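You operate a simulated robot arm through the tools that you are given. There is no shell and no other tool.

You run a simulated two-armed robot. Do the job below in one go: nothing can be reset, and whatever is moved stays where it is left.

## Task
Fill the blue pipe to 30 and the yellow pipe to 10 from the tank, and close their taps.
Fine: each pipe's tap opened fully; let no pipe run over; leave the third pipe and the cell tap alone.

It is judged by the outcome, as a careful person would: the job done as asked, and still so three seconds after it is handed in. It fails if anything else is knocked over, pushed out of place, dropped, spilled or broken.

## Robot
Two 7-joint arms with two-finger parallel grippers on one trunk that stands fixed in place. Base frame: the origin is at the foot of the trunk, x ahead of it, y to its left, z up. Units: m, rad, N and s.
The left shoulder is at [0.07, 0.163, 1.37], the right one opposite. With the tool pointing down near the work surface each hand reaches from about 0.36 to 0.86 m from the base axis, measured 20 degrees to its own side. Payload 3.43 kg a hand.
Tool frame (each hand has its own): the origin (TCP) lies between the finger pads and is the grasp point; the fingertips stand 0.034 m ahead of it; z points along the fingers, y is the line along which they close. Largest opening 0.128 m; finger width 0.024, thickness 0.012; the body of the gripper, 0.048 by 0.13 m, starts 0.096 m behind the TCP.
Orientation is that of the tool frame in the base frame, as a unit quaternion [x, y, z, w]. With the fingers straight down and closing along the base's y, the tool's x points along the base's -x, its y along +y and its z along -z.

## Interface
- The arms move only by the tool play_rows. It takes "left_deltas", "right_deltas" or both (then of equal length, played together; a hand with none holds still); each is a list of rows, each a list of 7 numbers: the closure in counts, from 0 (fully open) to 255 (shut), then the shift along the base's x, y, z in cm, then the turn, a rotation vector about the base's x, y, z in rad. In form: [[gripper, dx, dy, dz, wx, wy, wz], ...]. A call has 1 to 20 rows; each row shifts and turns the commanded pose from where the row before left it. Rows are played at 5 a second. More than 0.05 m and 0.15 rad between two rows, or a gripper value outside its range, and nothing of the call is played. A pose out of reach is approached as far as the arm can. The call stops where the force on the tool passes 90 N (or 10 N more than at its start, if that is more) or the arm is blocked; 0.2 s more then pass. The fingers move at their own pace (about 0.153 m/s each) and stop on an object; they squeeze with about 40 N. The grip force told is the motor's: it shows also when the fingers shut on nothing. Time passes only in rows, and 0.2 s behind the last, so rows that do not move let the fingers close. It gives the time, the measured TCP pose, the force on the tool (base axes), the opening and the grip force at its end, in the units of the frame above (readings bear some noise), with the torque about the TCP (base axes, N m) and any sound that the robot's microphone picked up.
- Cameras (640 x 400 px; columns grow to the right, rows downward): "scene" is now at [0.1282, 0.0522, 1.6296]; the picture's right is [0.54, -0.84, 0.00], its down [-0.22, -0.14, -0.97] and it looks along [0.81, 0.52, -0.26] (base axes); focal length 279 px, centre (320, 200). "left" rides on the left gripper at [0.076, 0.011, -0.16] in its tool frame; the picture's right is [-0.15, 0.99, 0.00], its down [-0.88, -0.13, -0.46] and it looks along [-0.45, -0.07, 0.89] (tool axes); focal length 234 px, centre (320, 200). "right" rides on the right gripper at [0.076, -0.011, -0.16] in its tool frame; the picture's right is [0.15, 0.99, 0.00], its down [-0.88, 0.13, -0.46] and it looks along [-0.45, 0.07, 0.89] (tool axes); focal length 234 px, centre (320, 200). There is no depth. A picture from a camera that has moved, and an enlarged one, comes with that camera's place and axes in the base frame and with its lens.
- capture(camera): a new picture of that camera. No time passes.
- lift_body(by): slides the trunk up (or, below 0, down) by that many m; the arms and the scene camera ride with it, the base frame stays. It gives what a move gives, with no picture.
- pan_tilt(pan, tilt): turns the head with the scene camera to pan (to the left, within 1.501 rad either way) and tilt (down, from -0.506 to 1.204), counted from straight ahead of the robot. It gives what a move gives.
- inspect(camera, box): a new picture of the part [left, top, right, bottom] of that camera's present view, enlarged. No time passes.
- close_job(): hands the job in; it is judged then, once.

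Nothing tells you positions but the pictures and the camera data. Unless the task says otherwise, let go and move clear before handing in.

The tools are called as name(argument=value, ...) on one line, values as JSON. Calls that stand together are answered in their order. play_rows: Moves the arms, as the interface text tells. Its arguments: {"type":"object","properties":{"left_deltas":{"type":"array","items":{"type":"array","items":{"type":"number"}}},"right_deltas":{"type":"array","items":{"type":"array","items":{"type":"number"}}}},"required":[]} The other tools are called the same way: lift_body (by) slides the trunk up or down; pan_tilt (pan, tilt) turns the head that bears the scene camera; capture (camera) takes a picture; inspect (camera, box) takes an enlarged picture of a part of a camera's view; close_job () hands the job in.

At the start:

```text
t: 0.0
left_ee_pos: [0.2461, 0.2641, 1.5467]
left_orientation: [-0.001, 1.0, -0.001, 0.0]
left_ft_force: [0.6, -0.2, 0.0]
left_torque: [-0.01, -0.01, -0.01]
left_gripper_width: 0.1281
left_grasp_force: 0.1
right_ee_pos: [0.3549, 0.0669, 1.5375]
right_orientation: [0.0, 1.0, 0.0, 0.0]
right_ft_force: [0.3, -0.3, -0.5]
right_torque: [0.0, 0.01, 0.03]
right_gripper_width: 0.128
right_grasp_force: 0.0
trunk travel left (down, up): [-0.85, 0.09]
head pan, tilt: [0.569, 0.264]
```

scene: 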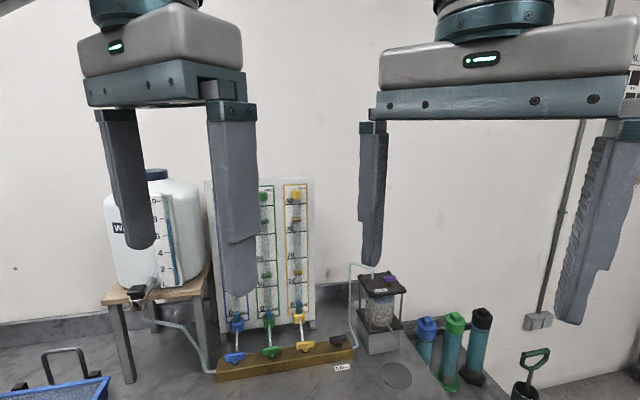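
right: 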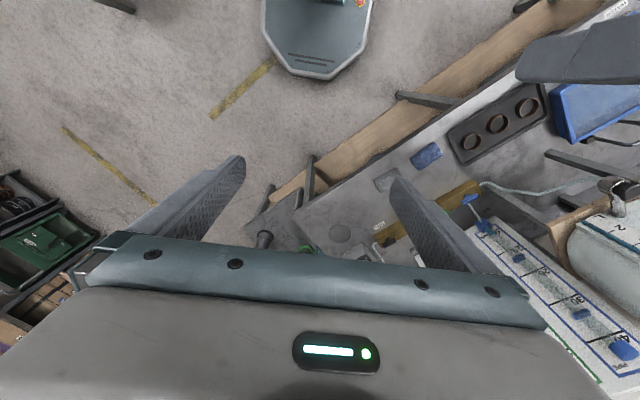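
left: 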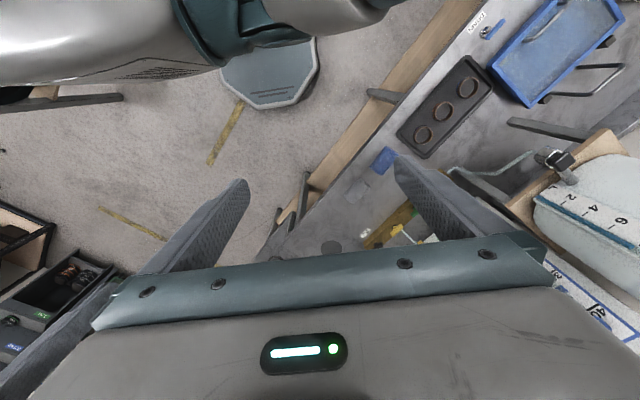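

I see a tank on a stool at the left, a board with three pipes (blue, green, yellow), a manifold with taps in front of it, and a cell at the right. First I'll look closer at the scene before moving anything.

inspect(camera="scene", box=[200, 170, 360, 390])

inspect(camera="scene", box=[90, 160, 230, 390])

inspect(camera="right", box=[360, 60, 640, 280])

inspect(camera="left", box=[340, 0, 640, 300])

```text
1.82 times, centred on (280, 280) of scene
camera zoom: at [0.1282, 0.0522, 1.6296], right [0.54, -0.84, 0.0], down [-0.22, -0.14, -0.97], along [0.81, 0.52, -0.26], focal length 508 px, centre (393, 54)
```

zoom: 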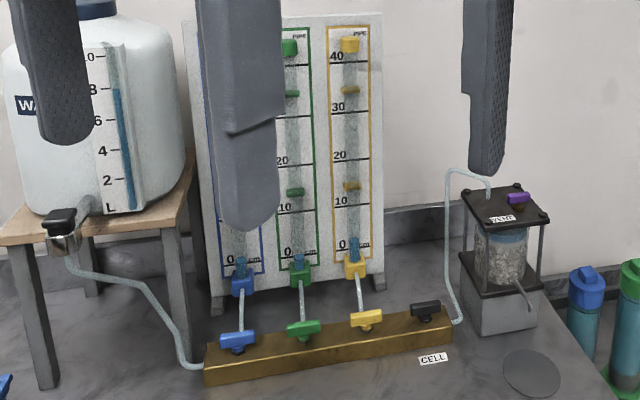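

```text
1.74 times, centred on (160, 275) of scene
camera zoom: at [0.1282, 0.0522, 1.6296], right [0.54, -0.84, 0.0], down [-0.22, -0.14, -0.97], along [0.81, 0.52, -0.26], focal length 486 px, centre (598, 70)
```

zoom: 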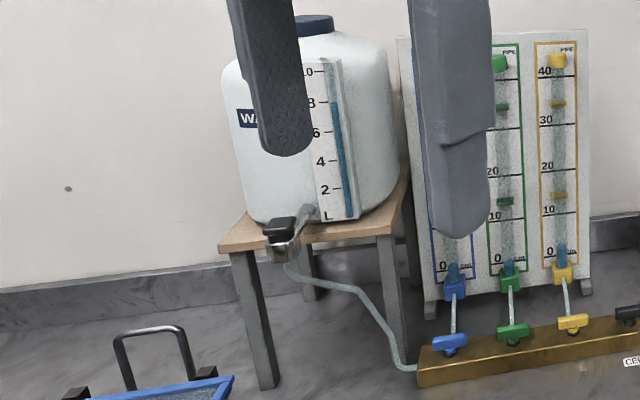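

```text
1.82 times, centred on (500, 170) of right
camera zoom: at [0.2779, 0.0575, 1.6959], right [-0.15, 0.99, 0.0], down [0.88, 0.13, 0.46], along [0.45, 0.07, -0.89], focal length 426 px, centre (-7, 254)
```

zoom: 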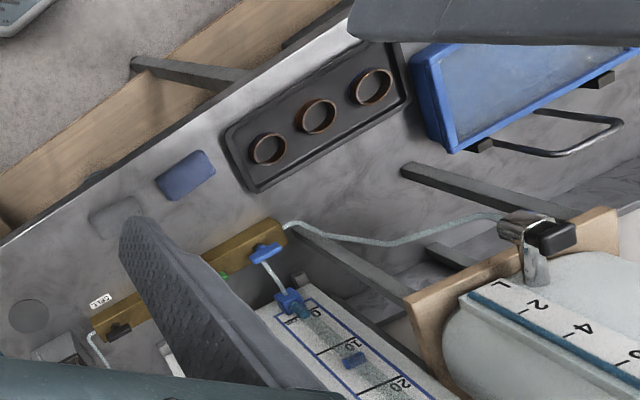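

```text
1.33 times, centred on (490, 150) of left
camera zoom: at [0.1717, 0.2747, 1.707], right [0.15, 0.99, 0.0], down [0.88, -0.13, 0.46], along [0.45, -0.07, -0.89], focal length 312 px, centre (93, 267)
```

zoom: 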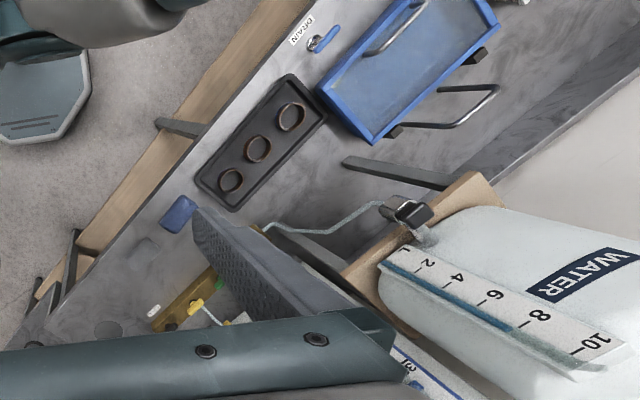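

The blue tap comes out near [0.58, 0.66, 0.93] and the yellow one near [0.74, 0.50, 0.93]; the table front runs diagonally ahead-left. I'll move the hands out of the scene camera's sight, staying on my side of the table edge, to read everything clearly.

play_rows(left_deltas=[[0, -1, 0, -3, 0, 0, 0], [0, -1, 0, -3, 0, 0, 0], [0, -1, 0, -3, 0, 0, 0], [0, 0, 0, -3, 0, 0, 0], [0, 0, 0, -3, 0, 0, 0], [0, 0, 0, -3, 0, 0, 0], [0, 0, 0, -3, 0, 0, 0], [0, 0, 0, -3, 0, 0, 0], [0, 0, 0, -3, 0, 0, 0], [0, 0, 0, -3, 0, 0, 0]], right_deltas=[[0, 0, -3, -3, 0, 0, 0], [0, 0, -3, -3, 0, 0, 0], [0, 0, -3, -3, 0, 0, 0], [0, 0, -3, -3, 0, 0, 0], [0, 0, -3, -3, 0, 0, 0], [0, 0, -3, -3, 0, 0, 0], [0, 0, -3, -3, 0, 0, 0], [0, 0, -3, -3, 0, 0, 0], [0, 0, -3, -3, 0, 0, 0], [0, 0, -3, -3, 0, 0, 0]])

pan_tilt(pan=0.75, tilt=0.55)

capture(camera="scene")

```text
t: 2.2
left_ee_pos: [0.2958, 0.2733, 1.3455]
left_orientation: [-0.001, 1.0, 0.0, -0.001]
left_ft_force: [-1.4, 0.3, -0.2]
left_torque: [-0.01, 0.03, -0.03]
left_gripper_width: 0.1279
left_grasp_force: 0.1
left hand out of reach, approached as far as the arm can: row 5, 6, 7, 8, 9, 10
right_ee_pos: [0.3633, -0.2354, 1.239]
right_orientation: [0.001, 1.0, 0.002, 0.0]
right_ft_force: [0.0, -1.5, 1.4]
right_torque: [0.0, 0.02, 0.01]
right_gripper_width: 0.1278
right_grasp_force: 0.0
right hand out of reach, approached as far as the arm can: row 10
trunk travel left (down, up): [-0.85, 0.09]
head pan, tilt: [0.569, 0.264]
```

```text
t: 3.0
left_ee_pos: [0.297, 0.2755, 1.3454]
left_orientation: [-0.001, 1.0, -0.001, 0.0]
left_ft_force: [-0.4, 0.9, -0.7]
left_torque: [-0.03, -0.03, 0.01]
left_gripper_width: 0.128
left_grasp_force: 0.0
right_ee_pos: [0.3634, -0.2321, 1.2411]
right_orientation: [0.0, 1.0, 0.001, 0.0]
right_ft_force: [0.4, 0.1, -0.3]
right_torque: [0.02, 0.01, -0.01]
right_gripper_width: 0.1278
right_grasp_force: 0.1
trunk travel left (down, up): [-0.85, 0.09]
head pan, tilt: [0.75, 0.55]
```

```text
taken
camera scene: at [0.1152, 0.0633, 1.6033], right [0.68, -0.73, 0.0], down [-0.38, -0.36, -0.85], along [0.62, 0.58, -0.52], focal length 279 px, centre (320, 200)
```

scene: 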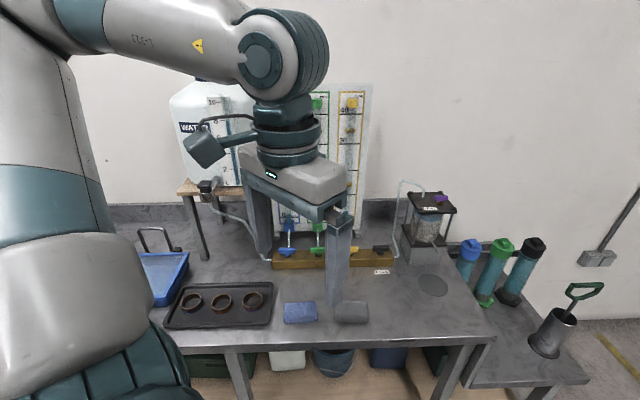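

The left arm blocks the view of the board. I'll lower the trunk and then shift the left hand sideways to see the taps and the pipes.

lift_body(by=-0.3)

capture(camera="scene")

capture(camera="left")

capture(camera="right")

```text
t: 6.0
left_ee_pos: [0.2956, 0.2767, 1.046]
left_orientation: [-0.001, 1.0, 0.0, -0.001]
left_ft_force: [0.1, 0.3, 0.4]
left_torque: [0.02, 0.0, 0.0]
left_gripper_width: 0.1282
left_grasp_force: 0.0
right_ee_pos: [0.3638, -0.2329, 0.9406]
right_orientation: [-0.001, 1.0, 0.0, 0.0]
right_ft_force: [0.2, 0.2, -0.4]
right_torque: [-0.02, -0.03, -0.01]
right_gripper_width: 0.1283
right_grasp_force: 0.1
trunk travel left (down, up): [-0.55, 0.39]
head pan, tilt: [0.75, 0.55]
```

```text
taken
camera scene: at [0.1151, 0.063, 1.3033], right [0.68, -0.73, 0.0], down [-0.38, -0.36, -0.85], along [0.62, 0.58, -0.52], focal length 279 px, centre (320, 200)
```

scene: 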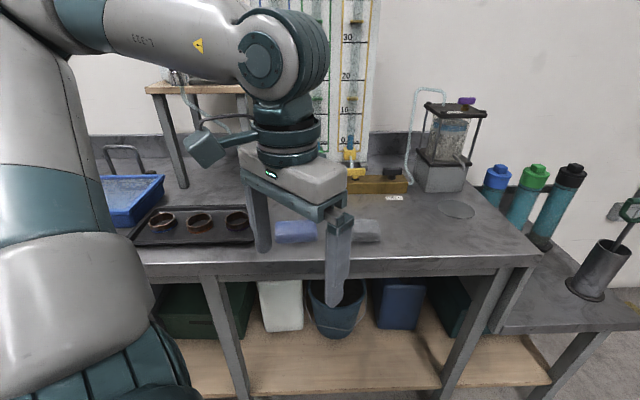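

```text
taken
camera left: at [0.2204, 0.2874, 1.2057], right [0.15, 0.99, 0.0], down [0.88, -0.13, 0.45], along [0.45, -0.07, -0.89], focal length 234 px, centre (320, 200)
```

left: 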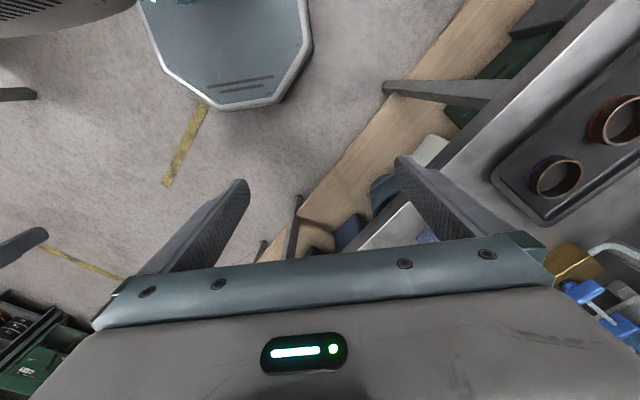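

```text
taken
camera right: at [0.2865, -0.2432, 1.1], right [-0.15, 0.99, 0.0], down [0.88, 0.13, 0.46], along [0.45, 0.07, -0.89], focal length 234 px, centre (320, 200)
```

right: 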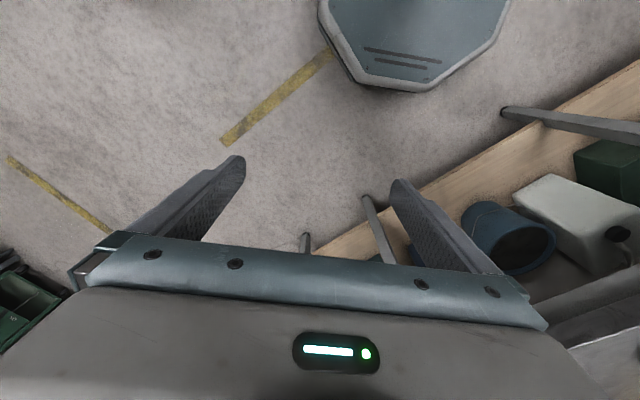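

The trunk is low enough; the left arm still hides the board from the head. I'll turn the left hand about 45° so that its camera looks square at the manifold and board, raising it a little.

play_rows(left_deltas=[[0, 0, 0, 1, 0, 0, 0.131], [0, 0, 0, 1, 0, 0, 0.131], [0, 0, 0, 1, 0, 0, 0.131], [0, 0, 0, 1, 0, 0, 0.131], [0, 0, 0, 1, 0, 0, 0.131], [0, 0, 0, 1, 0, 0, 0.131]])

capture(camera="left")

capture(camera="scene")

```text
t: 7.4
left_ee_pos: [0.2957, 0.2764, 1.106]
left_orientation: [-0.385, 0.923, -0.001, 0.0]
left_ft_force: [-1.1, 1.0, -0.5]
left_torque: [-0.01, -0.03, 0.0]
left_gripper_width: 0.1282
left_grasp_force: 0.1
right_ee_pos: [0.3637, -0.2321, 0.9398]
right_orientation: [0.0, 1.0, 0.001, 0.0]
right_ft_force: [0.1, -0.2, 0.3]
right_torque: [0.01, -0.02, 0.02]
right_gripper_width: 0.1279
right_grasp_force: 0.2
trunk travel left (down, up): [-0.55, 0.39]
head pan, tilt: [0.75, 0.55]
```

```text
taken
camera left: at [0.2344, 0.23, 1.2664], right [-0.6, 0.8, 0.0], down [0.71, 0.53, 0.45], along [0.36, 0.27, -0.89], focal length 234 px, centre (320, 200)
```

left: 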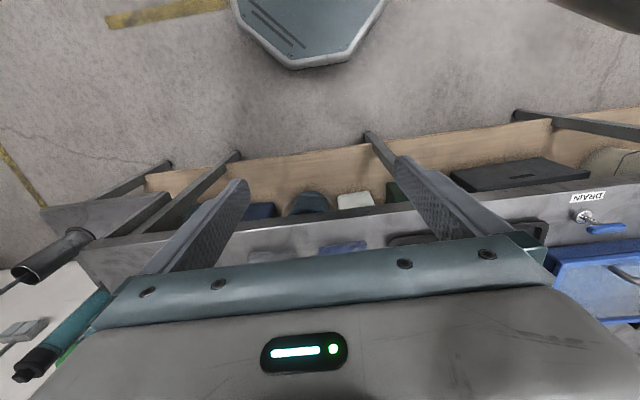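

```text
taken
camera scene: at [0.1148, 0.0627, 1.3033], right [0.68, -0.73, 0.0], down [-0.38, -0.36, -0.85], along [0.62, 0.58, -0.52], focal length 279 px, centre (320, 200)
```

scene: 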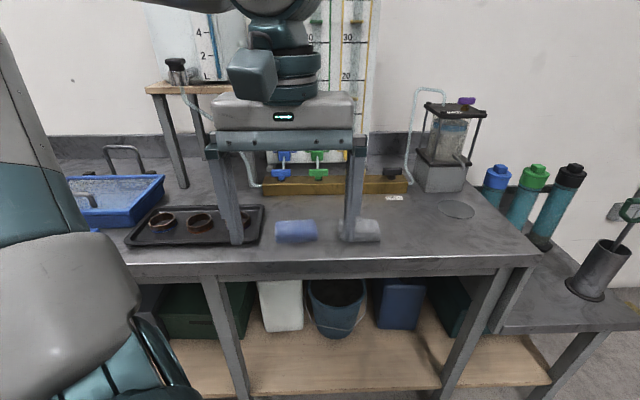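

The head now sees the taps under the left gripper. Zooming in on them and on the pipes.

inspect(camera="scene", box=[230, 130, 420, 220])

inspect(camera="scene", box=[140, 0, 400, 140])

```text
3.37 times, centred on (325, 175) of scene
camera zoom: at [0.1148, 0.0627, 1.3033], right [0.68, -0.73, 0.0], down [-0.38, -0.36, -0.85], along [0.62, 0.58, -0.52], focal length 941 px, centre (303, 284)
```

zoom: 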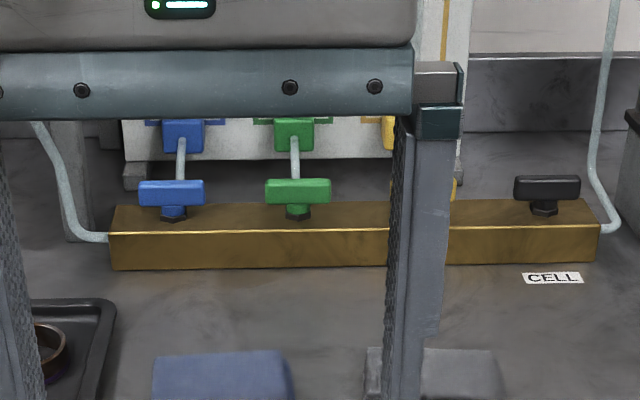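

```text
2.46 times, centred on (270, 70) of scene
camera zoom: at [0.1148, 0.0627, 1.3033], right [0.68, -0.73, 0.0], down [-0.38, -0.36, -0.85], along [0.62, 0.58, -0.52], focal length 688 px, centre (443, 520)
```

zoom: 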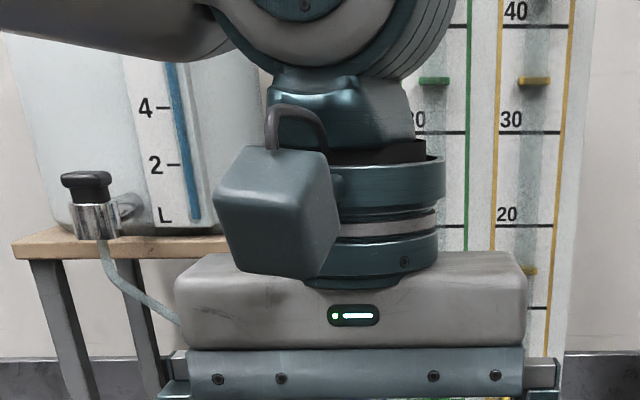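

Taps sit on top of the manifold with vertical axes, bars along the manifold (closed), at roughly 0.11 m spacing: blue ≈ [0.58, 0.66, 0.94], green ≈ [0.66, 0.58], yellow ≈ [0.735, 0.497], cell ≈ [0.81, 0.42]. I'll shift the left hand to the left for a full view of board and tank tap.

play_rows(left_deltas=[[0, -2, 3, 2, 0, 0, 0], [0, -2, 3, 2, 0, 0, 0], [0, -2, 3, 2, 0, 0, 0], [0, -2, 3, 2, 0, 0, 0], [0, -2, 3, 2, 0, 0, 0], [0, -2, 3, 2, 0, 0, 0]])

capture(camera="scene")

capture(camera="left")

```text
t: 8.8
left_ee_pos: [0.1744, 0.4554, 1.2244]
left_orientation: [-0.383, 0.924, -0.001, 0.001]
left_ft_force: [0.4, 0.1, -0.3]
left_torque: [0.01, -0.01, -0.03]
left_gripper_width: 0.1279
left_grasp_force: 0.0
right_ee_pos: [0.3622, -0.2329, 0.9402]
right_orientation: [0.002, 1.0, 0.001, 0.0]
right_ft_force: [-0.4, -0.1, -0.2]
right_torque: [0.04, 0.0, 0.03]
right_gripper_width: 0.1279
right_grasp_force: 0.1
trunk travel left (down, up): [-0.55, 0.39]
head pan, tilt: [0.75, 0.55]
```

```text
taken
camera scene: at [0.1137, 0.0624, 1.3033], right [0.68, -0.73, 0.0], down [-0.38, -0.36, -0.85], along [0.62, 0.58, -0.52], focal length 279 px, centre (320, 200)
```

scene: 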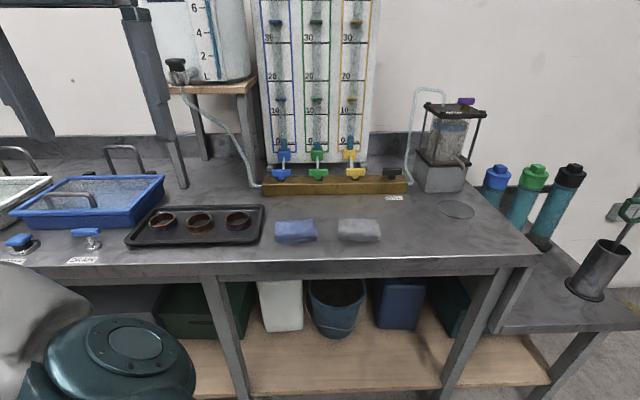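

```text
taken
camera left: at [0.1133, 0.4107, 1.385], right [-0.6, 0.8, 0.0], down [0.71, 0.53, 0.46], along [0.37, 0.27, -0.89], focal length 234 px, centre (320, 200)
```

left: 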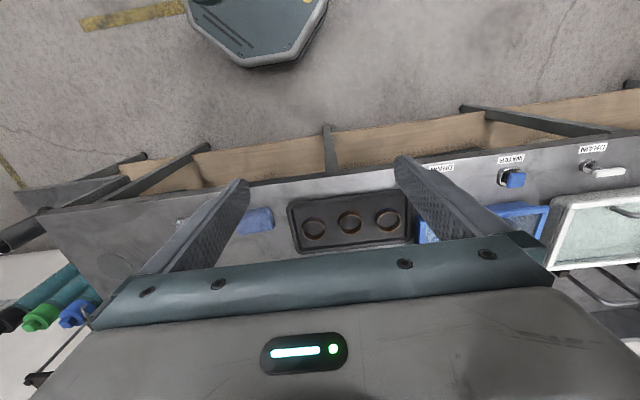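

Now the whole board, manifold and tank tap are visible. Tilting the head up a little and zooming in on the scales, taps and tank outlet.

pan_tilt(pan=0.85, tilt=0.2)

capture(camera="scene")

inspect(camera="scene", box=[230, 20, 430, 280])

inspect(camera="scene", box=[270, 220, 410, 300])

inspect(camera="scene", box=[170, 100, 300, 220])

```text
t: 9.6
left_ee_pos: [0.1764, 0.4558, 1.2242]
left_orientation: [-0.383, 0.924, -0.001, 0.0]
left_ft_force: [0.1, -0.4, 0.3]
left_torque: [0.05, -0.01, 0.02]
left_gripper_width: 0.1281
left_grasp_force: 0.0
right_ee_pos: [0.3633, -0.2331, 0.9411]
right_orientation: [0.0, 1.0, 0.001, 0.0]
right_ft_force: [-0.3, 0.7, -0.4]
right_torque: [0.01, 0.02, -0.02]
right_gripper_width: 0.1278
right_grasp_force: 0.1
trunk travel left (down, up): [-0.55, 0.39]
head pan, tilt: [0.85, 0.201]
```

```text
taken
camera scene: at [0.1107, 0.0716, 1.3355], right [0.75, -0.66, 0.0], down [-0.13, -0.15, -0.98], along [0.65, 0.74, -0.2], focal length 279 px, centre (320, 200)
```

scene: 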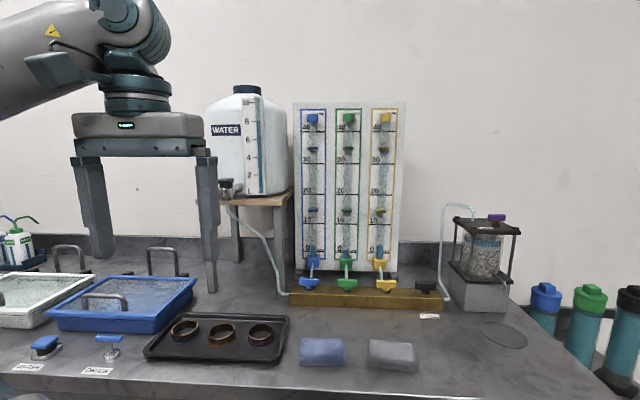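

```text
1.54 times, centred on (330, 150) of scene
camera zoom: at [0.1107, 0.0716, 1.3355], right [0.75, -0.66, 0.0], down [-0.13, -0.15, -0.98], along [0.65, 0.74, -0.2], focal length 430 px, centre (305, 277)
```

zoom: 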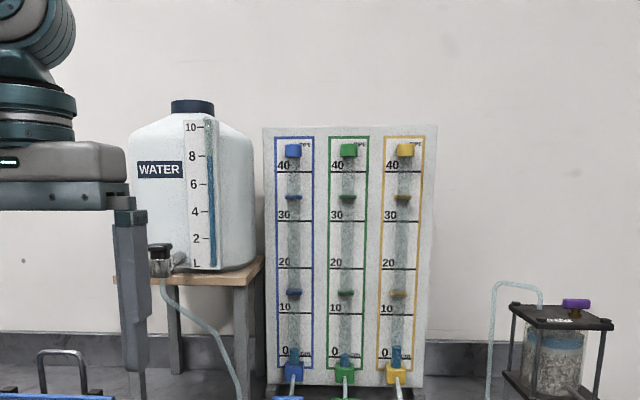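

```text
4.57 times, centred on (340, 260) of scene
camera zoom: at [0.1107, 0.0716, 1.3355], right [0.75, -0.66, 0.0], down [-0.13, -0.15, -0.98], along [0.65, 0.74, -0.2], focal length 1277 px, centre (229, -74)
```

zoom: 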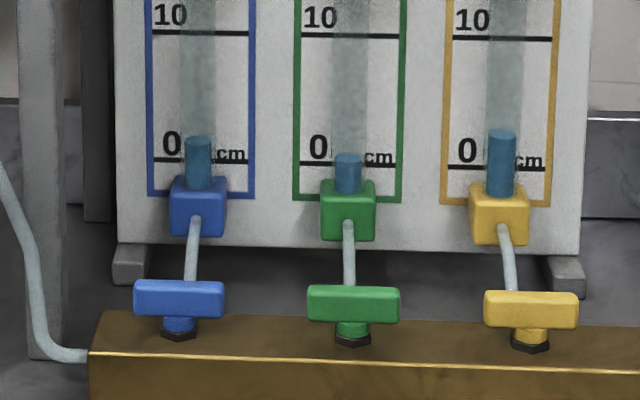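

```text
3.33 times, centred on (235, 160) of scene
camera zoom: at [0.1107, 0.0716, 1.3355], right [0.75, -0.66, 0.0], down [-0.13, -0.15, -0.98], along [0.65, 0.74, -0.2], focal length 931 px, centre (603, 333)
```

zoom: 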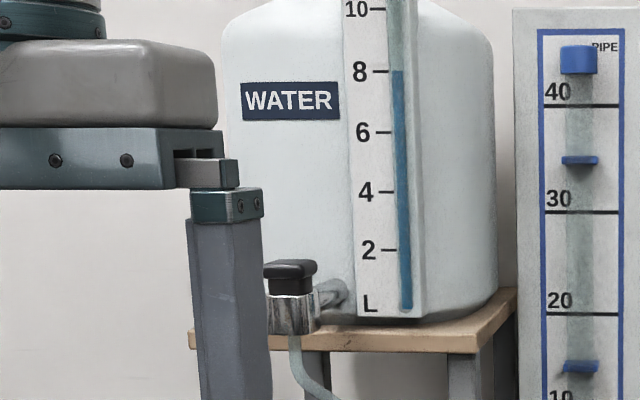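

Initial levels read about 2 cm in blue and yellow; all four manifold taps are closed. The tank tap sits near [0.39, 0.75, 1.23]; I'll clear the left hand a bit more to see its state, and bring the right hand up to look at the taps from the side.

play_rows(left_deltas=[[0, -2, 2, 0, 0, 0, 0], [0, -2, 2, 0, 0, 0, 0], [0, -2, 2, 0, 0, 0, 0], [0, 0, 0, 0, 0, 0, 0], [0, 0, 0, 0, 0, 0, 0], [0, 0, 0, 0, 0, 0, 0], [0, 0, 0, 0, 0, 0, 0]], right_deltas=[[0, 0, 0, 4, 0, 0, 0.14], [0, 0, 0, 4, 0, 0, 0.14], [0, 0, 0, 4, 0, 0, 0.14], [0, 0, 0, 4, 0, 0, 0.14], [0, 0, 0, 4, 0, 0, 0.14], [0, 0, 0, 2, 0, 0, 0.14], [0, 0, 0, 0, 0, 0, 0.14]])

capture(camera="scene")

inspect(camera="scene", box=[200, 160, 300, 225])

capture(camera="right")

```text
t: 11.2
left_ee_pos: [0.1165, 0.5168, 1.2254]
left_orientation: [-0.383, 0.924, -0.001, -0.002]
left_ft_force: [0.4, 0.5, -0.6]
left_torque: [0.0, 0.01, -0.02]
left_gripper_width: 0.128
left_grasp_force: 0.0
right_ee_pos: [0.3637, -0.2336, 1.1607]
right_orientation: [-0.471, 0.882, 0.001, -0.002]
right_ft_force: [-0.2, -0.3, 0.9]
right_torque: [0.0, -0.01, -0.03]
right_gripper_width: 0.128
right_grasp_force: 0.0
trunk travel left (down, up): [-0.55, 0.39]
head pan, tilt: [0.85, 0.201]
```

```text
taken
camera scene: at [0.1113, 0.0716, 1.3355], right [0.75, -0.66, 0.0], down [-0.13, -0.15, -0.98], along [0.65, 0.74, -0.2], focal length 279 px, centre (320, 200)
```

scene: 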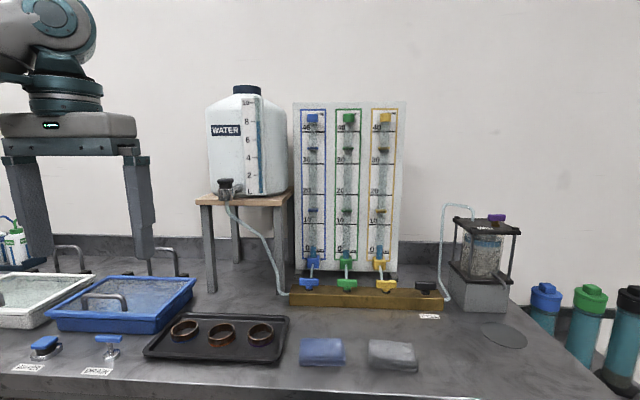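

```text
6.15 times, centred on (250, 192) of scene
camera zoom: at [0.1113, 0.0716, 1.3355], right [0.75, -0.66, 0.0], down [-0.13, -0.15, -0.98], along [0.65, 0.74, -0.2], focal length 1719 px, centre (751, 246)
```

zoom: 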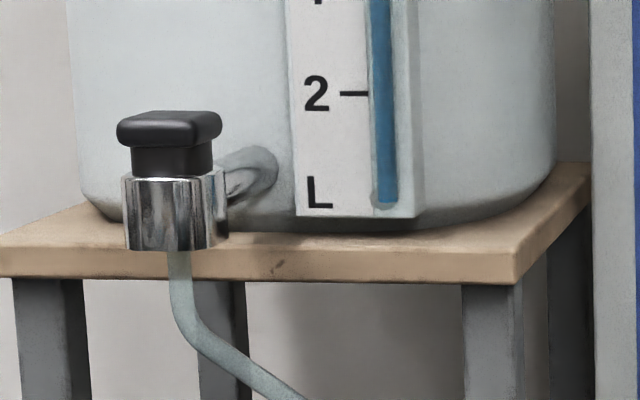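

```text
taken
camera right: at [0.3304, -0.302, 1.3196], right [-0.9, 0.43, 0.0], down [0.38, 0.8, 0.46], along [0.19, 0.41, -0.89], focal length 234 px, centre (320, 200)
```

right: 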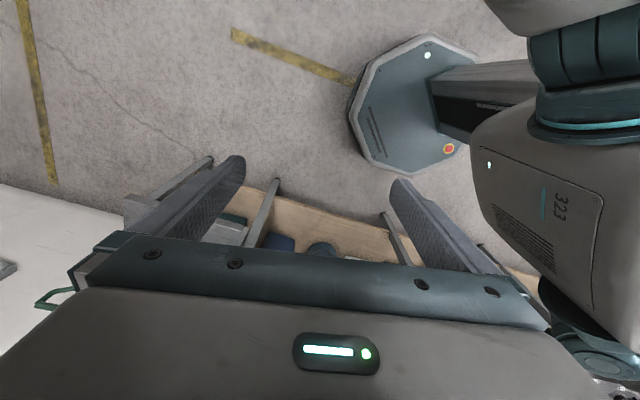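

The tank tap is a black bar on a chrome body; its state isn't clear from here. I'll bring the right hand over the table front, turned toward the taps and tilted, to see the space behind the tap bars.

play_rows(right_deltas=[[0, 2.4, 3.9, 0, 0, 0, 0.147], [0, 2.4, 3.9, 0, 0, 0, 0.147], [0, 2.4, 3.9, 0, 0, 0, 0.147], [0, 2.4, 3.9, 0, 0, 0, 0.147], [0, 2.4, 3.9, 0, 0.125, 0, 0], [0, 2.4, 3.9, 0, 0.125, 0, 0], [0, 2.4, 3.9, 0, 0.125, 0, 0], [0, 2.4, 3.9, 0, 0.125, 0, 0], [0, 2.4, 3.9, 0, 0, 0, 0], [0, 2.4, 3.9, 0, 0, 0, 0], [0, 2.4, 3.9, 0, 0, 0, 0], [0, 2.4, 3.9, 0, 0, 0, 0]])

capture(camera="right")

capture(camera="scene")

```text
t: 13.8
left_ee_pos: [0.1164, 0.5153, 1.2253]
left_orientation: [-0.383, 0.924, -0.001, 0.0]
left_ft_force: [0.0, 0.9, 0.7]
left_torque: [-0.02, 0.0, -0.01]
left_gripper_width: 0.1281
left_grasp_force: 0.1
right_ee_pos: [0.4922, 0.0927, 1.1579]
right_orientation: [-0.684, 0.686, 0.175, 0.173]
right_ft_force: [0.1, 0.0, 0.4]
right_torque: [0.01, -0.03, -0.02]
right_gripper_width: 0.128
right_grasp_force: 0.1
right hand out of reach, approached as far as the arm can: row 4, 6, 7, 8, 9, 10, 11, 12
trunk travel left (down, up): [-0.55, 0.39]
head pan, tilt: [0.85, 0.201]
```

```text
taken
camera right: at [0.5028, -0.0496, 1.261], right [-0.99, -0.13, -0.07], down [-0.13, 0.56, 0.82], along [-0.07, 0.82, -0.57], focal length 234 px, centre (320, 200)
```

right: 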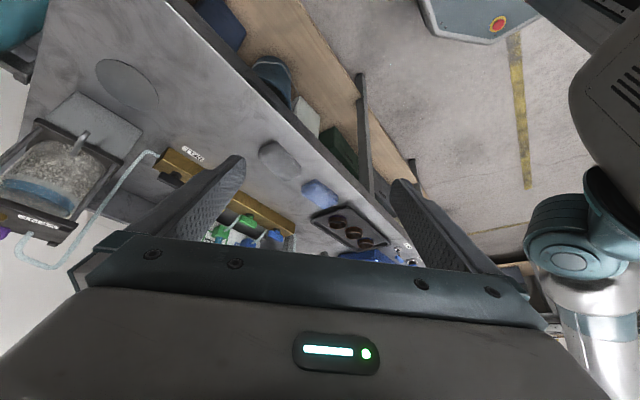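

```text
taken
camera scene: at [0.111, 0.0715, 1.3355], right [0.75, -0.66, 0.0], down [-0.13, -0.15, -0.98], along [0.65, 0.74, -0.2], focal length 279 px, centre (320, 200)
```

scene: 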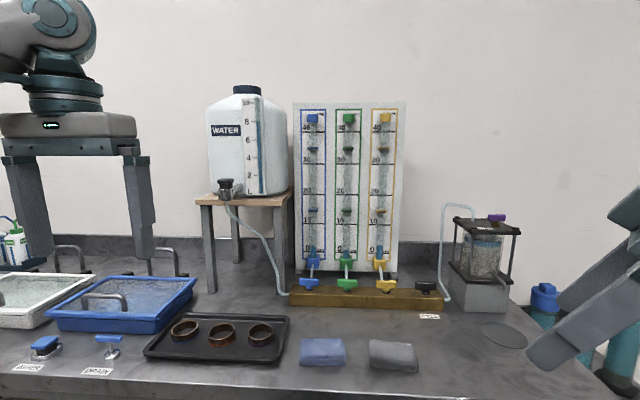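

The right hand can't go that far in this pose, but its view includes the taps, partly hidden by a finger. Closing the right fingers will clear the view.

play_rows(right_deltas=[[255, 0, 0, 0, 0, 0, 0], [255, 0, 0, 0, 0, 0, 0], [255, 0, 0, 0, 0, 0, 0]])

inspect(camera="right", box=[140, 130, 310, 240])

capture(camera="right")

```text
t: 14.6
left_ee_pos: [0.1161, 0.5172, 1.2243]
left_orientation: [-0.384, 0.923, -0.001, -0.001]
left_ft_force: [0.4, -0.5, 0.0]
left_torque: [0.01, 0.0, 0.01]
left_gripper_width: 0.128
left_grasp_force: 0.1
right_ee_pos: [0.4927, 0.0934, 1.1572]
right_orientation: [-0.684, 0.687, 0.175, 0.173]
right_ft_force: [0.6, 0.2, -1.0]
right_torque: [0.01, 0.0, 0.03]
right_gripper_width: 0.0003
right_grasp_force: 33.7
trunk travel left (down, up): [-0.55, 0.39]
head pan, tilt: [0.85, 0.201]
```

```text
3.64 times, centred on (225, 185) of right
camera zoom: at [0.5027, -0.0493, 1.2611], right [-0.99, -0.13, -0.07], down [-0.13, 0.56, 0.82], along [-0.07, 0.82, -0.57], focal length 852 px, centre (666, 254)
```

zoom: 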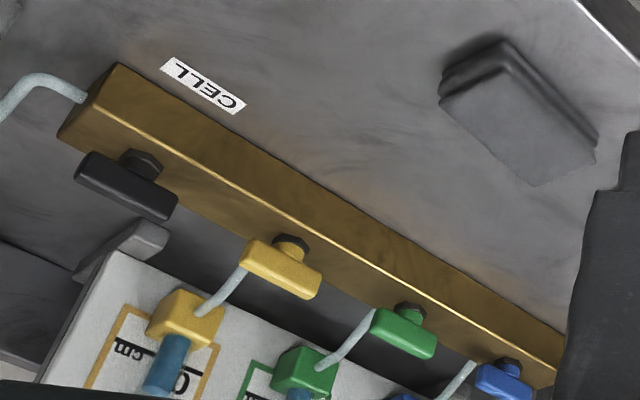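

```text
taken
camera right: at [0.5027, -0.0493, 1.2611], right [-0.99, -0.13, -0.07], down [-0.13, 0.56, 0.82], along [-0.07, 0.82, -0.57], focal length 234 px, centre (320, 200)
```

right: 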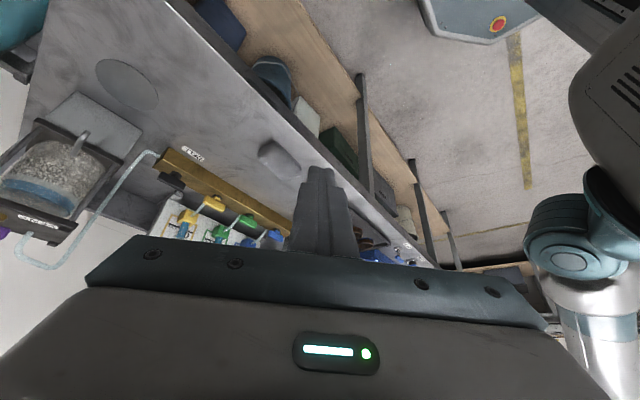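

Triangulated: blue bar ≈ [0.580, 0.653, 0.942], yellow bar ≈ [0.732, 0.496, 0.942], bars ~58 mm long along the manifold; the tubes enter low at the manifold's back, and the pipes stand about 9 cm behind the taps. The stool stands close left of the blue tap, so I want the left hand's camera on the right side: I'll bring the left hand in front of the blue tap turned to close across the bar and see whether it's reachable.

play_rows(left_deltas=[[0, 3.03, 0, -0.6, 0, 0, 0.1417], [0, 3.03, 0, -0.6, 0, 0, 0.1417], [0, 3.03, 0, -0.6, 0, 0, 0.1417], [0, 3.03, 0, -0.6, 0, 0, 0.1417], [0, 3.03, 0, -0.6, 0, 0, 0.1417], [0, 3.03, 0, -0.6, 0, 0, 0.1417], [0, 3.03, 0, -0.6, 0, 0, 0.1417], [0, 3.03, 0, -0.6, 0, 0, 0.1417], [0, 3.03, 0, -0.6, 0, 0, 0.1417], [0, 3.03, 0, -0.6, 0, 0, 0.1417], [0, 3.03, 0, -0.6, 0, 0, 0.1417]])

capture(camera="scene")

capture(camera="left")

```text
t: 17.0
left_ee_pos: [0.4503, 0.5137, 1.1582]
left_orientation: [0.923, -0.385, 0.001, 0.0]
left_ft_force: [0.5, 0.4, -0.2]
left_torque: [0.0, 0.03, 0.01]
left_gripper_width: 0.1279
left_grasp_force: 0.0
right_ee_pos: [0.4939, 0.0932, 1.157]
right_orientation: [-0.684, 0.687, 0.176, 0.173]
right_ft_force: [0.5, 0.0, 0.0]
right_torque: [0.01, 0.02, -0.04]
right_gripper_width: 0.0
right_grasp_force: 32.8
trunk travel left (down, up): [-0.55, 0.39]
head pan, tilt: [0.85, 0.201]
```

```text
taken
camera scene: at [0.1126, 0.0716, 1.3353], right [0.75, -0.66, 0.0], down [-0.13, -0.15, -0.98], along [0.65, 0.74, -0.2], focal length 279 px, centre (320, 200)
```

scene: 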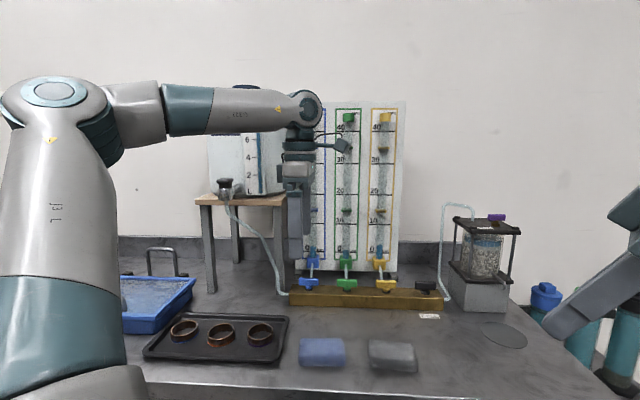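

```text
taken
camera left: at [0.4956, 0.4518, 1.3185], right [-0.81, -0.59, 0.0], down [-0.53, 0.72, 0.46], along [-0.27, 0.37, -0.89], focal length 234 px, centre (320, 200)
```

left: 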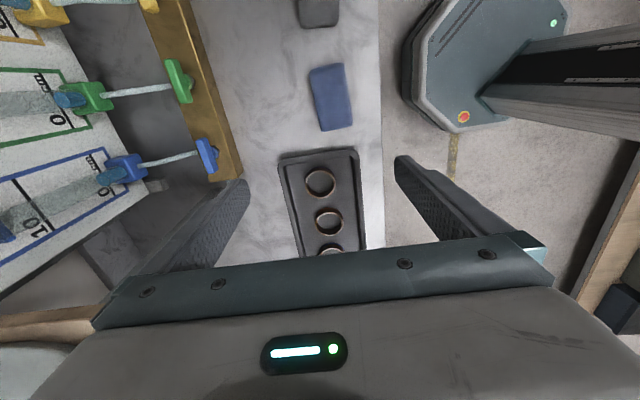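

Reached cleanly, and this camera now looks down on the taps. Zooming in to refine their position.

inspect(camera="left", box=[40, 30, 260, 210])

inspect(camera="scene", box=[260, 130, 420, 310])

```text
2.22 times, centred on (150, 120) of left
camera zoom: at [0.4956, 0.4518, 1.3185], right [-0.81, -0.59, 0.0], down [-0.53, 0.72, 0.46], along [-0.27, 0.37, -0.89], focal length 520 px, centre (698, 378)
```

zoom: 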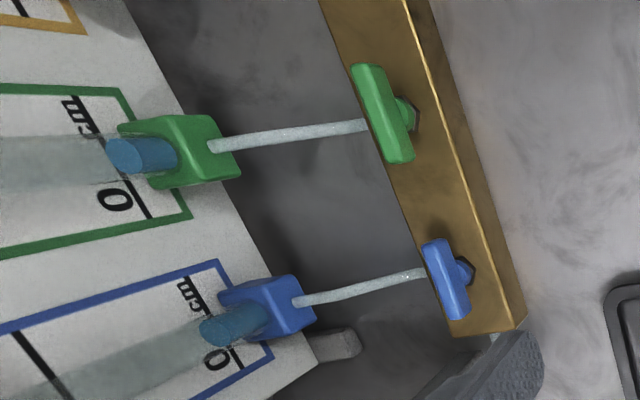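

```text
2.22 times, centred on (340, 220) of scene
camera zoom: at [0.1126, 0.0716, 1.3353], right [0.75, -0.66, 0.0], down [-0.13, -0.15, -0.98], along [0.65, 0.74, -0.2], focal length 621 px, centre (276, 156)
```

zoom: 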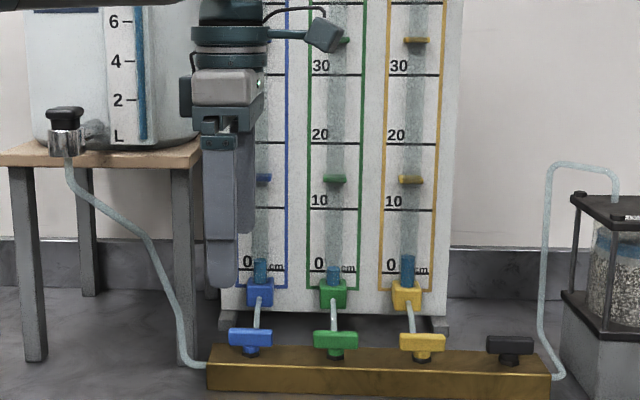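

The bar centre refines to about [0.580, 0.650], bar direction −45°. Before moving in I want to check the clearance to the stool's corner on the left.

inspect(camera="left", box=[0, 200, 200, 340])

inspect(camera="scene", box=[190, 170, 330, 310])

```text
2.86 times, centred on (100, 270) of left
camera zoom: at [0.4956, 0.4518, 1.3185], right [-0.81, -0.59, 0.0], down [-0.53, 0.72, 0.46], along [-0.27, 0.37, -0.89], focal length 669 px, centre (949, 0)
```

zoom: 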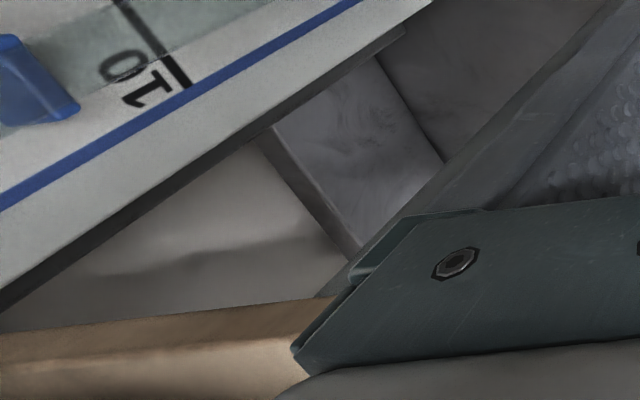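

```text
2.86 times, centred on (260, 240) of scene
camera zoom: at [0.1126, 0.0716, 1.3353], right [0.75, -0.66, 0.0], down [-0.13, -0.15, -0.98], along [0.65, 0.74, -0.2], focal length 798 px, centre (491, 86)
```

zoom: 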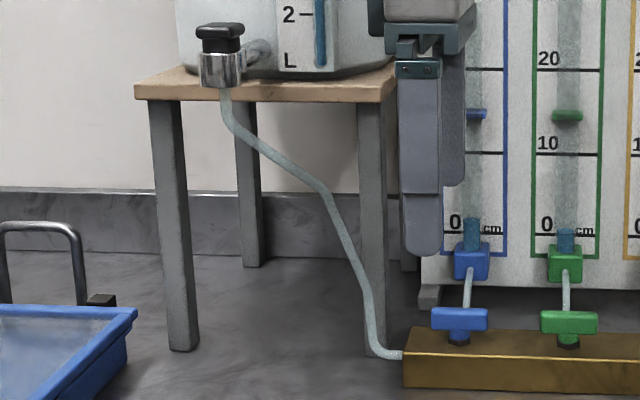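

The stool's right edge is ~8 cm left of the blue tap's axis and set back, so there is room. Moving the left hand over the blue tap with the fingers part-closed, staying above it.

play_rows(left_deltas=[[115, 2.17, 2.28, -1.6, 0, 0, 0], [115, 2.17, 2.28, -1.6, 0, 0, 0], [115, 2.17, 2.28, -1.6, 0, 0, 0], [115, 2.17, 2.28, -1.6, 0, 0, 0], [115, 2.17, 2.28, -1.6, 0, 0, 0], [115, 2.15, 2.27, -1.6, 0, 0, 0]])

capture(camera="left")

inspect(camera="scene", box=[240, 130, 400, 310])

```text
t: 18.4
left_ee_pos: [0.5809, 0.6526, 1.0637]
left_orientation: [0.922, -0.387, -0.001, 0.0]
left_ft_force: [0.5, -0.4, 0.2]
left_torque: [-0.03, 0.06, 0.01]
left_gripper_width: 0.0703
left_grasp_force: 0.1
right_ee_pos: [0.4952, 0.0931, 1.1575]
right_orientation: [-0.685, 0.686, 0.177, 0.172]
right_ft_force: [-0.1, 0.0, 1.0]
right_torque: [-0.05, 0.05, 0.05]
right_gripper_width: 0.0
right_grasp_force: 33.3
trunk travel left (down, up): [-0.55, 0.39]
head pan, tilt: [0.85, 0.201]
```

```text
taken
camera left: at [0.6261, 0.5914, 1.2238], right [-0.81, -0.59, 0.0], down [-0.52, 0.72, 0.46], along [-0.27, 0.37, -0.89], focal length 234 px, centre (320, 200)
```

left: 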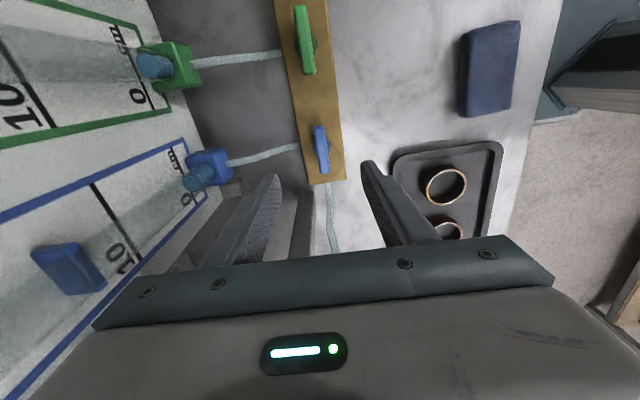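

```text
2.22 times, centred on (320, 220) of scene
camera zoom: at [0.1131, 0.0726, 1.3352], right [0.75, -0.66, 0.0], down [-0.13, -0.15, -0.98], along [0.65, 0.74, -0.2], focal length 621 px, centre (320, 156)
```

zoom: 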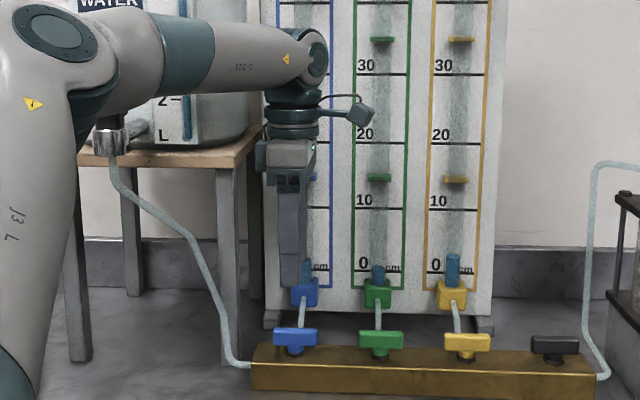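

The bar is centred between the fingers (offset ≈1 mm). Lowering so that the fingertips come just past the bar, above the manifold.

play_rows(left_deltas=[[115, 0, -0.05, -3, 0, 0, 0], [115, 0, -0.05, -3, 0, 0, 0], [115, 0, 0, -2.5, 0, 0, 0], [115, 0, 0, -1.2, 0, 0, 0]])

capture(camera="left")

inspect(camera="scene", box=[270, 200, 370, 300])

```text
t: 19.4
left_ee_pos: [0.58, 0.6508, 0.9654]
left_orientation: [0.922, -0.387, 0.001, -0.001]
left_ft_force: [0.7, 0.5, -0.4]
left_torque: [0.0, 0.0, 0.01]
left_gripper_width: 0.0706
left_grasp_force: 0.0
right_ee_pos: [0.4923, 0.0927, 1.1576]
right_orientation: [-0.684, 0.686, 0.176, 0.174]
right_ft_force: [-0.4, -0.8, 0.7]
right_torque: [-0.02, 0.01, 0.04]
right_gripper_width: 0.0
right_grasp_force: 33.0
trunk travel left (down, up): [-0.55, 0.39]
head pan, tilt: [0.85, 0.201]
```

```text
taken
camera left: at [0.6255, 0.5897, 1.1256], right [-0.81, -0.59, 0.0], down [-0.52, 0.72, 0.45], along [-0.27, 0.37, -0.89], focal length 234 px, centre (320, 200)
```

left: 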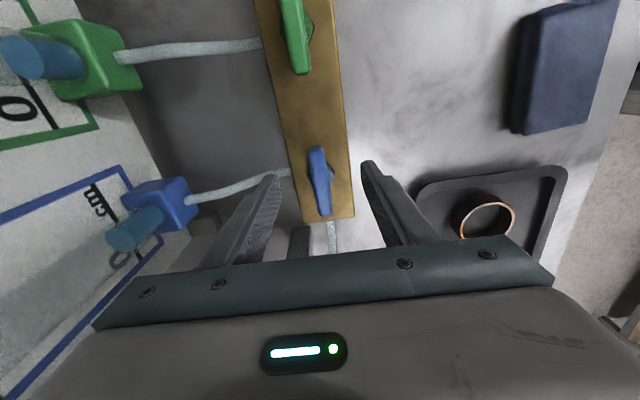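

```text
4.00 times, centred on (320, 250) of scene
camera zoom: at [0.1116, 0.0721, 1.3354], right [0.75, -0.66, 0.0], down [-0.13, -0.15, -0.98], along [0.65, 0.74, -0.2], focal length 1118 px, centre (320, 0)
```

zoom: 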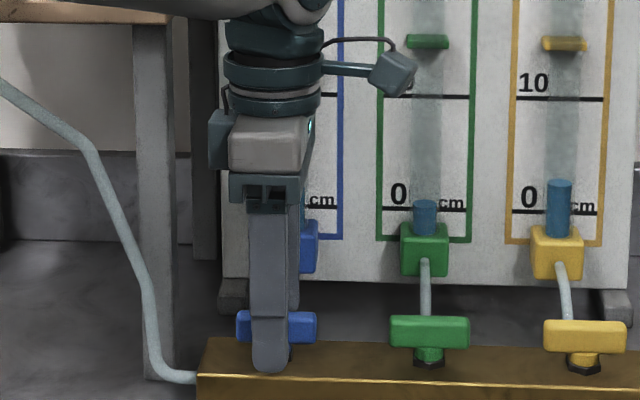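

Fingers straddle the bar with no contact so far. Closing on it.

play_rows(left_deltas=[[200, 0, 0, 0, 0, 0, 0], [255, 0, 0, 0, 0, 0, 0], [255, 0, 0, 0, 0, 0, 0]])

capture(camera="left")

```text
t: 20.2
left_ee_pos: [0.5801, 0.6505, 0.9661]
left_orientation: [0.922, -0.387, 0.001, 0.0]
left_ft_force: [-3.5, -4.4, -2.2]
left_torque: [-0.25, -0.02, -0.01]
left_gripper_width: 0.0218
left_grasp_force: 45.6
right_ee_pos: [0.493, 0.0933, 1.1571]
right_orientation: [-0.683, 0.687, 0.175, 0.174]
right_ft_force: [0.5, -0.5, -0.8]
right_torque: [-0.02, -0.03, 0.02]
right_gripper_width: 0.0
right_grasp_force: 33.2
trunk travel left (down, up): [-0.55, 0.39]
head pan, tilt: [0.85, 0.201]
```

```text
taken
camera left: at [0.6247, 0.5891, 1.1262], right [-0.81, -0.59, 0.0], down [-0.52, 0.72, 0.45], along [-0.27, 0.37, -0.89], focal length 234 px, centre (320, 200)
```

left: 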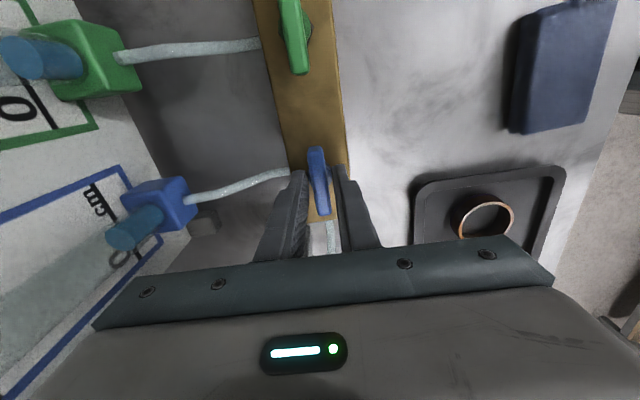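

inspect(camera="left", box=[250, 120, 400, 250])

inspect(camera="scene", box=[290, 250, 350, 310])

```text
3.08 times, centred on (325, 185) of left
camera zoom: at [0.6247, 0.5891, 1.1262], right [-0.81, -0.59, 0.0], down [-0.52, 0.72, 0.45], along [-0.27, 0.37, -0.89], focal length 720 px, centre (305, 246)
```

zoom: 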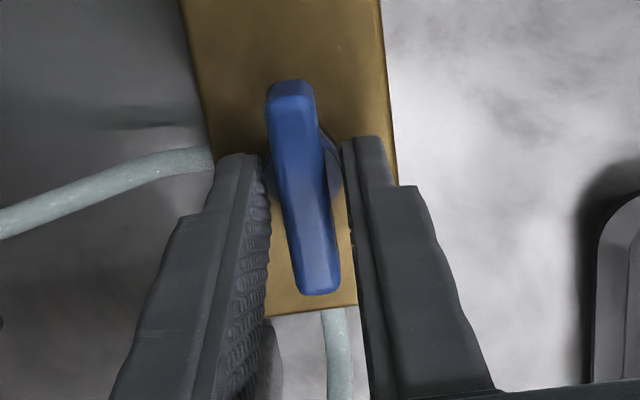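

```text
6.67 times, centred on (320, 280) of scene
camera zoom: at [0.1107, 0.0716, 1.3355], right [0.75, -0.66, 0.0], down [-0.13, -0.15, -0.98], along [0.65, 0.74, -0.2], focal length 1862 px, centre (320, -333)
```

zoom: 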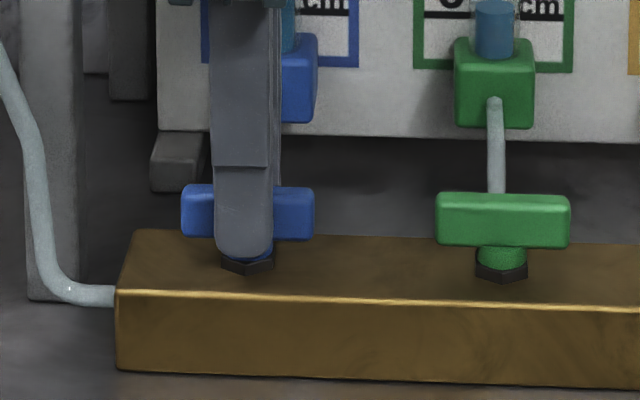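

The fingertips caught the round hub under the bar (21.8 mm) rather than the thinner bar. I'll open a little, rise 9 mm, and close on the bar only.

play_rows(left_deltas=[[170, 0, 0, 0, 0, 0, 0], [170, 0, 0, 0.5, 0, 0, 0], [170, 0, 0, 0.5, 0, 0, 0], [255, 0, 0, 0, 0, 0, 0], [255, 0, 0, 0, 0, 0, 0], [255, 0, 0, 0, 0, 0, 0]])

inspect(camera="left", box=[250, 120, 400, 250])

inspect(camera="scene", box=[290, 250, 350, 310])

```text
t: 21.6
left_ee_pos: [0.5808, 0.6507, 0.9763]
left_orientation: [0.922, -0.387, 0.001, 0.0]
left_ft_force: [-2.3, -1.8, -0.3]
left_torque: [-0.1, 0.21, 0.47]
left_gripper_width: 0.0128
left_grasp_force: 45.2
right_ee_pos: [0.4939, 0.0925, 1.159]
right_orientation: [-0.683, 0.687, 0.176, 0.174]
right_ft_force: [0.0, -0.1, -0.4]
right_torque: [-0.02, -0.02, 0.0]
right_gripper_width: 0.0
right_grasp_force: 32.6
trunk travel left (down, up): [-0.55, 0.39]
head pan, tilt: [0.85, 0.201]
```

```text
3.08 times, centred on (325, 185) of left
camera zoom: at [0.6247, 0.5889, 1.1366], right [-0.81, -0.59, 0.0], down [-0.52, 0.72, 0.45], along [-0.27, 0.37, -0.89], focal length 720 px, centre (305, 246)
```

zoom: 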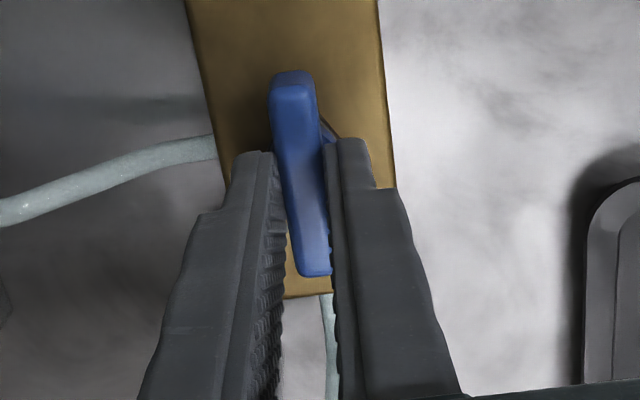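

```text
6.67 times, centred on (320, 280) of scene
camera zoom: at [0.1108, 0.0715, 1.3355], right [0.75, -0.66, 0.0], down [-0.13, -0.15, -0.98], along [0.65, 0.74, -0.2], focal length 1862 px, centre (320, -333)
```

zoom: 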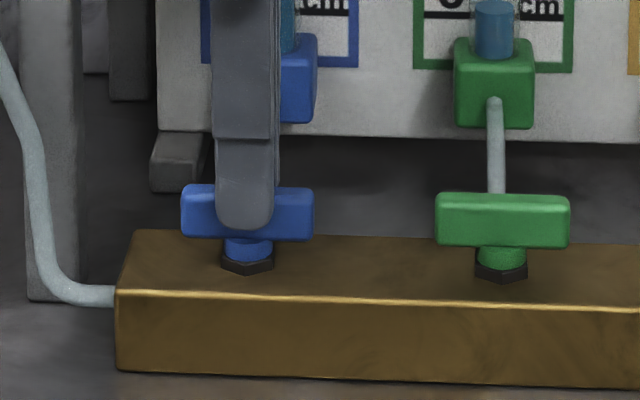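

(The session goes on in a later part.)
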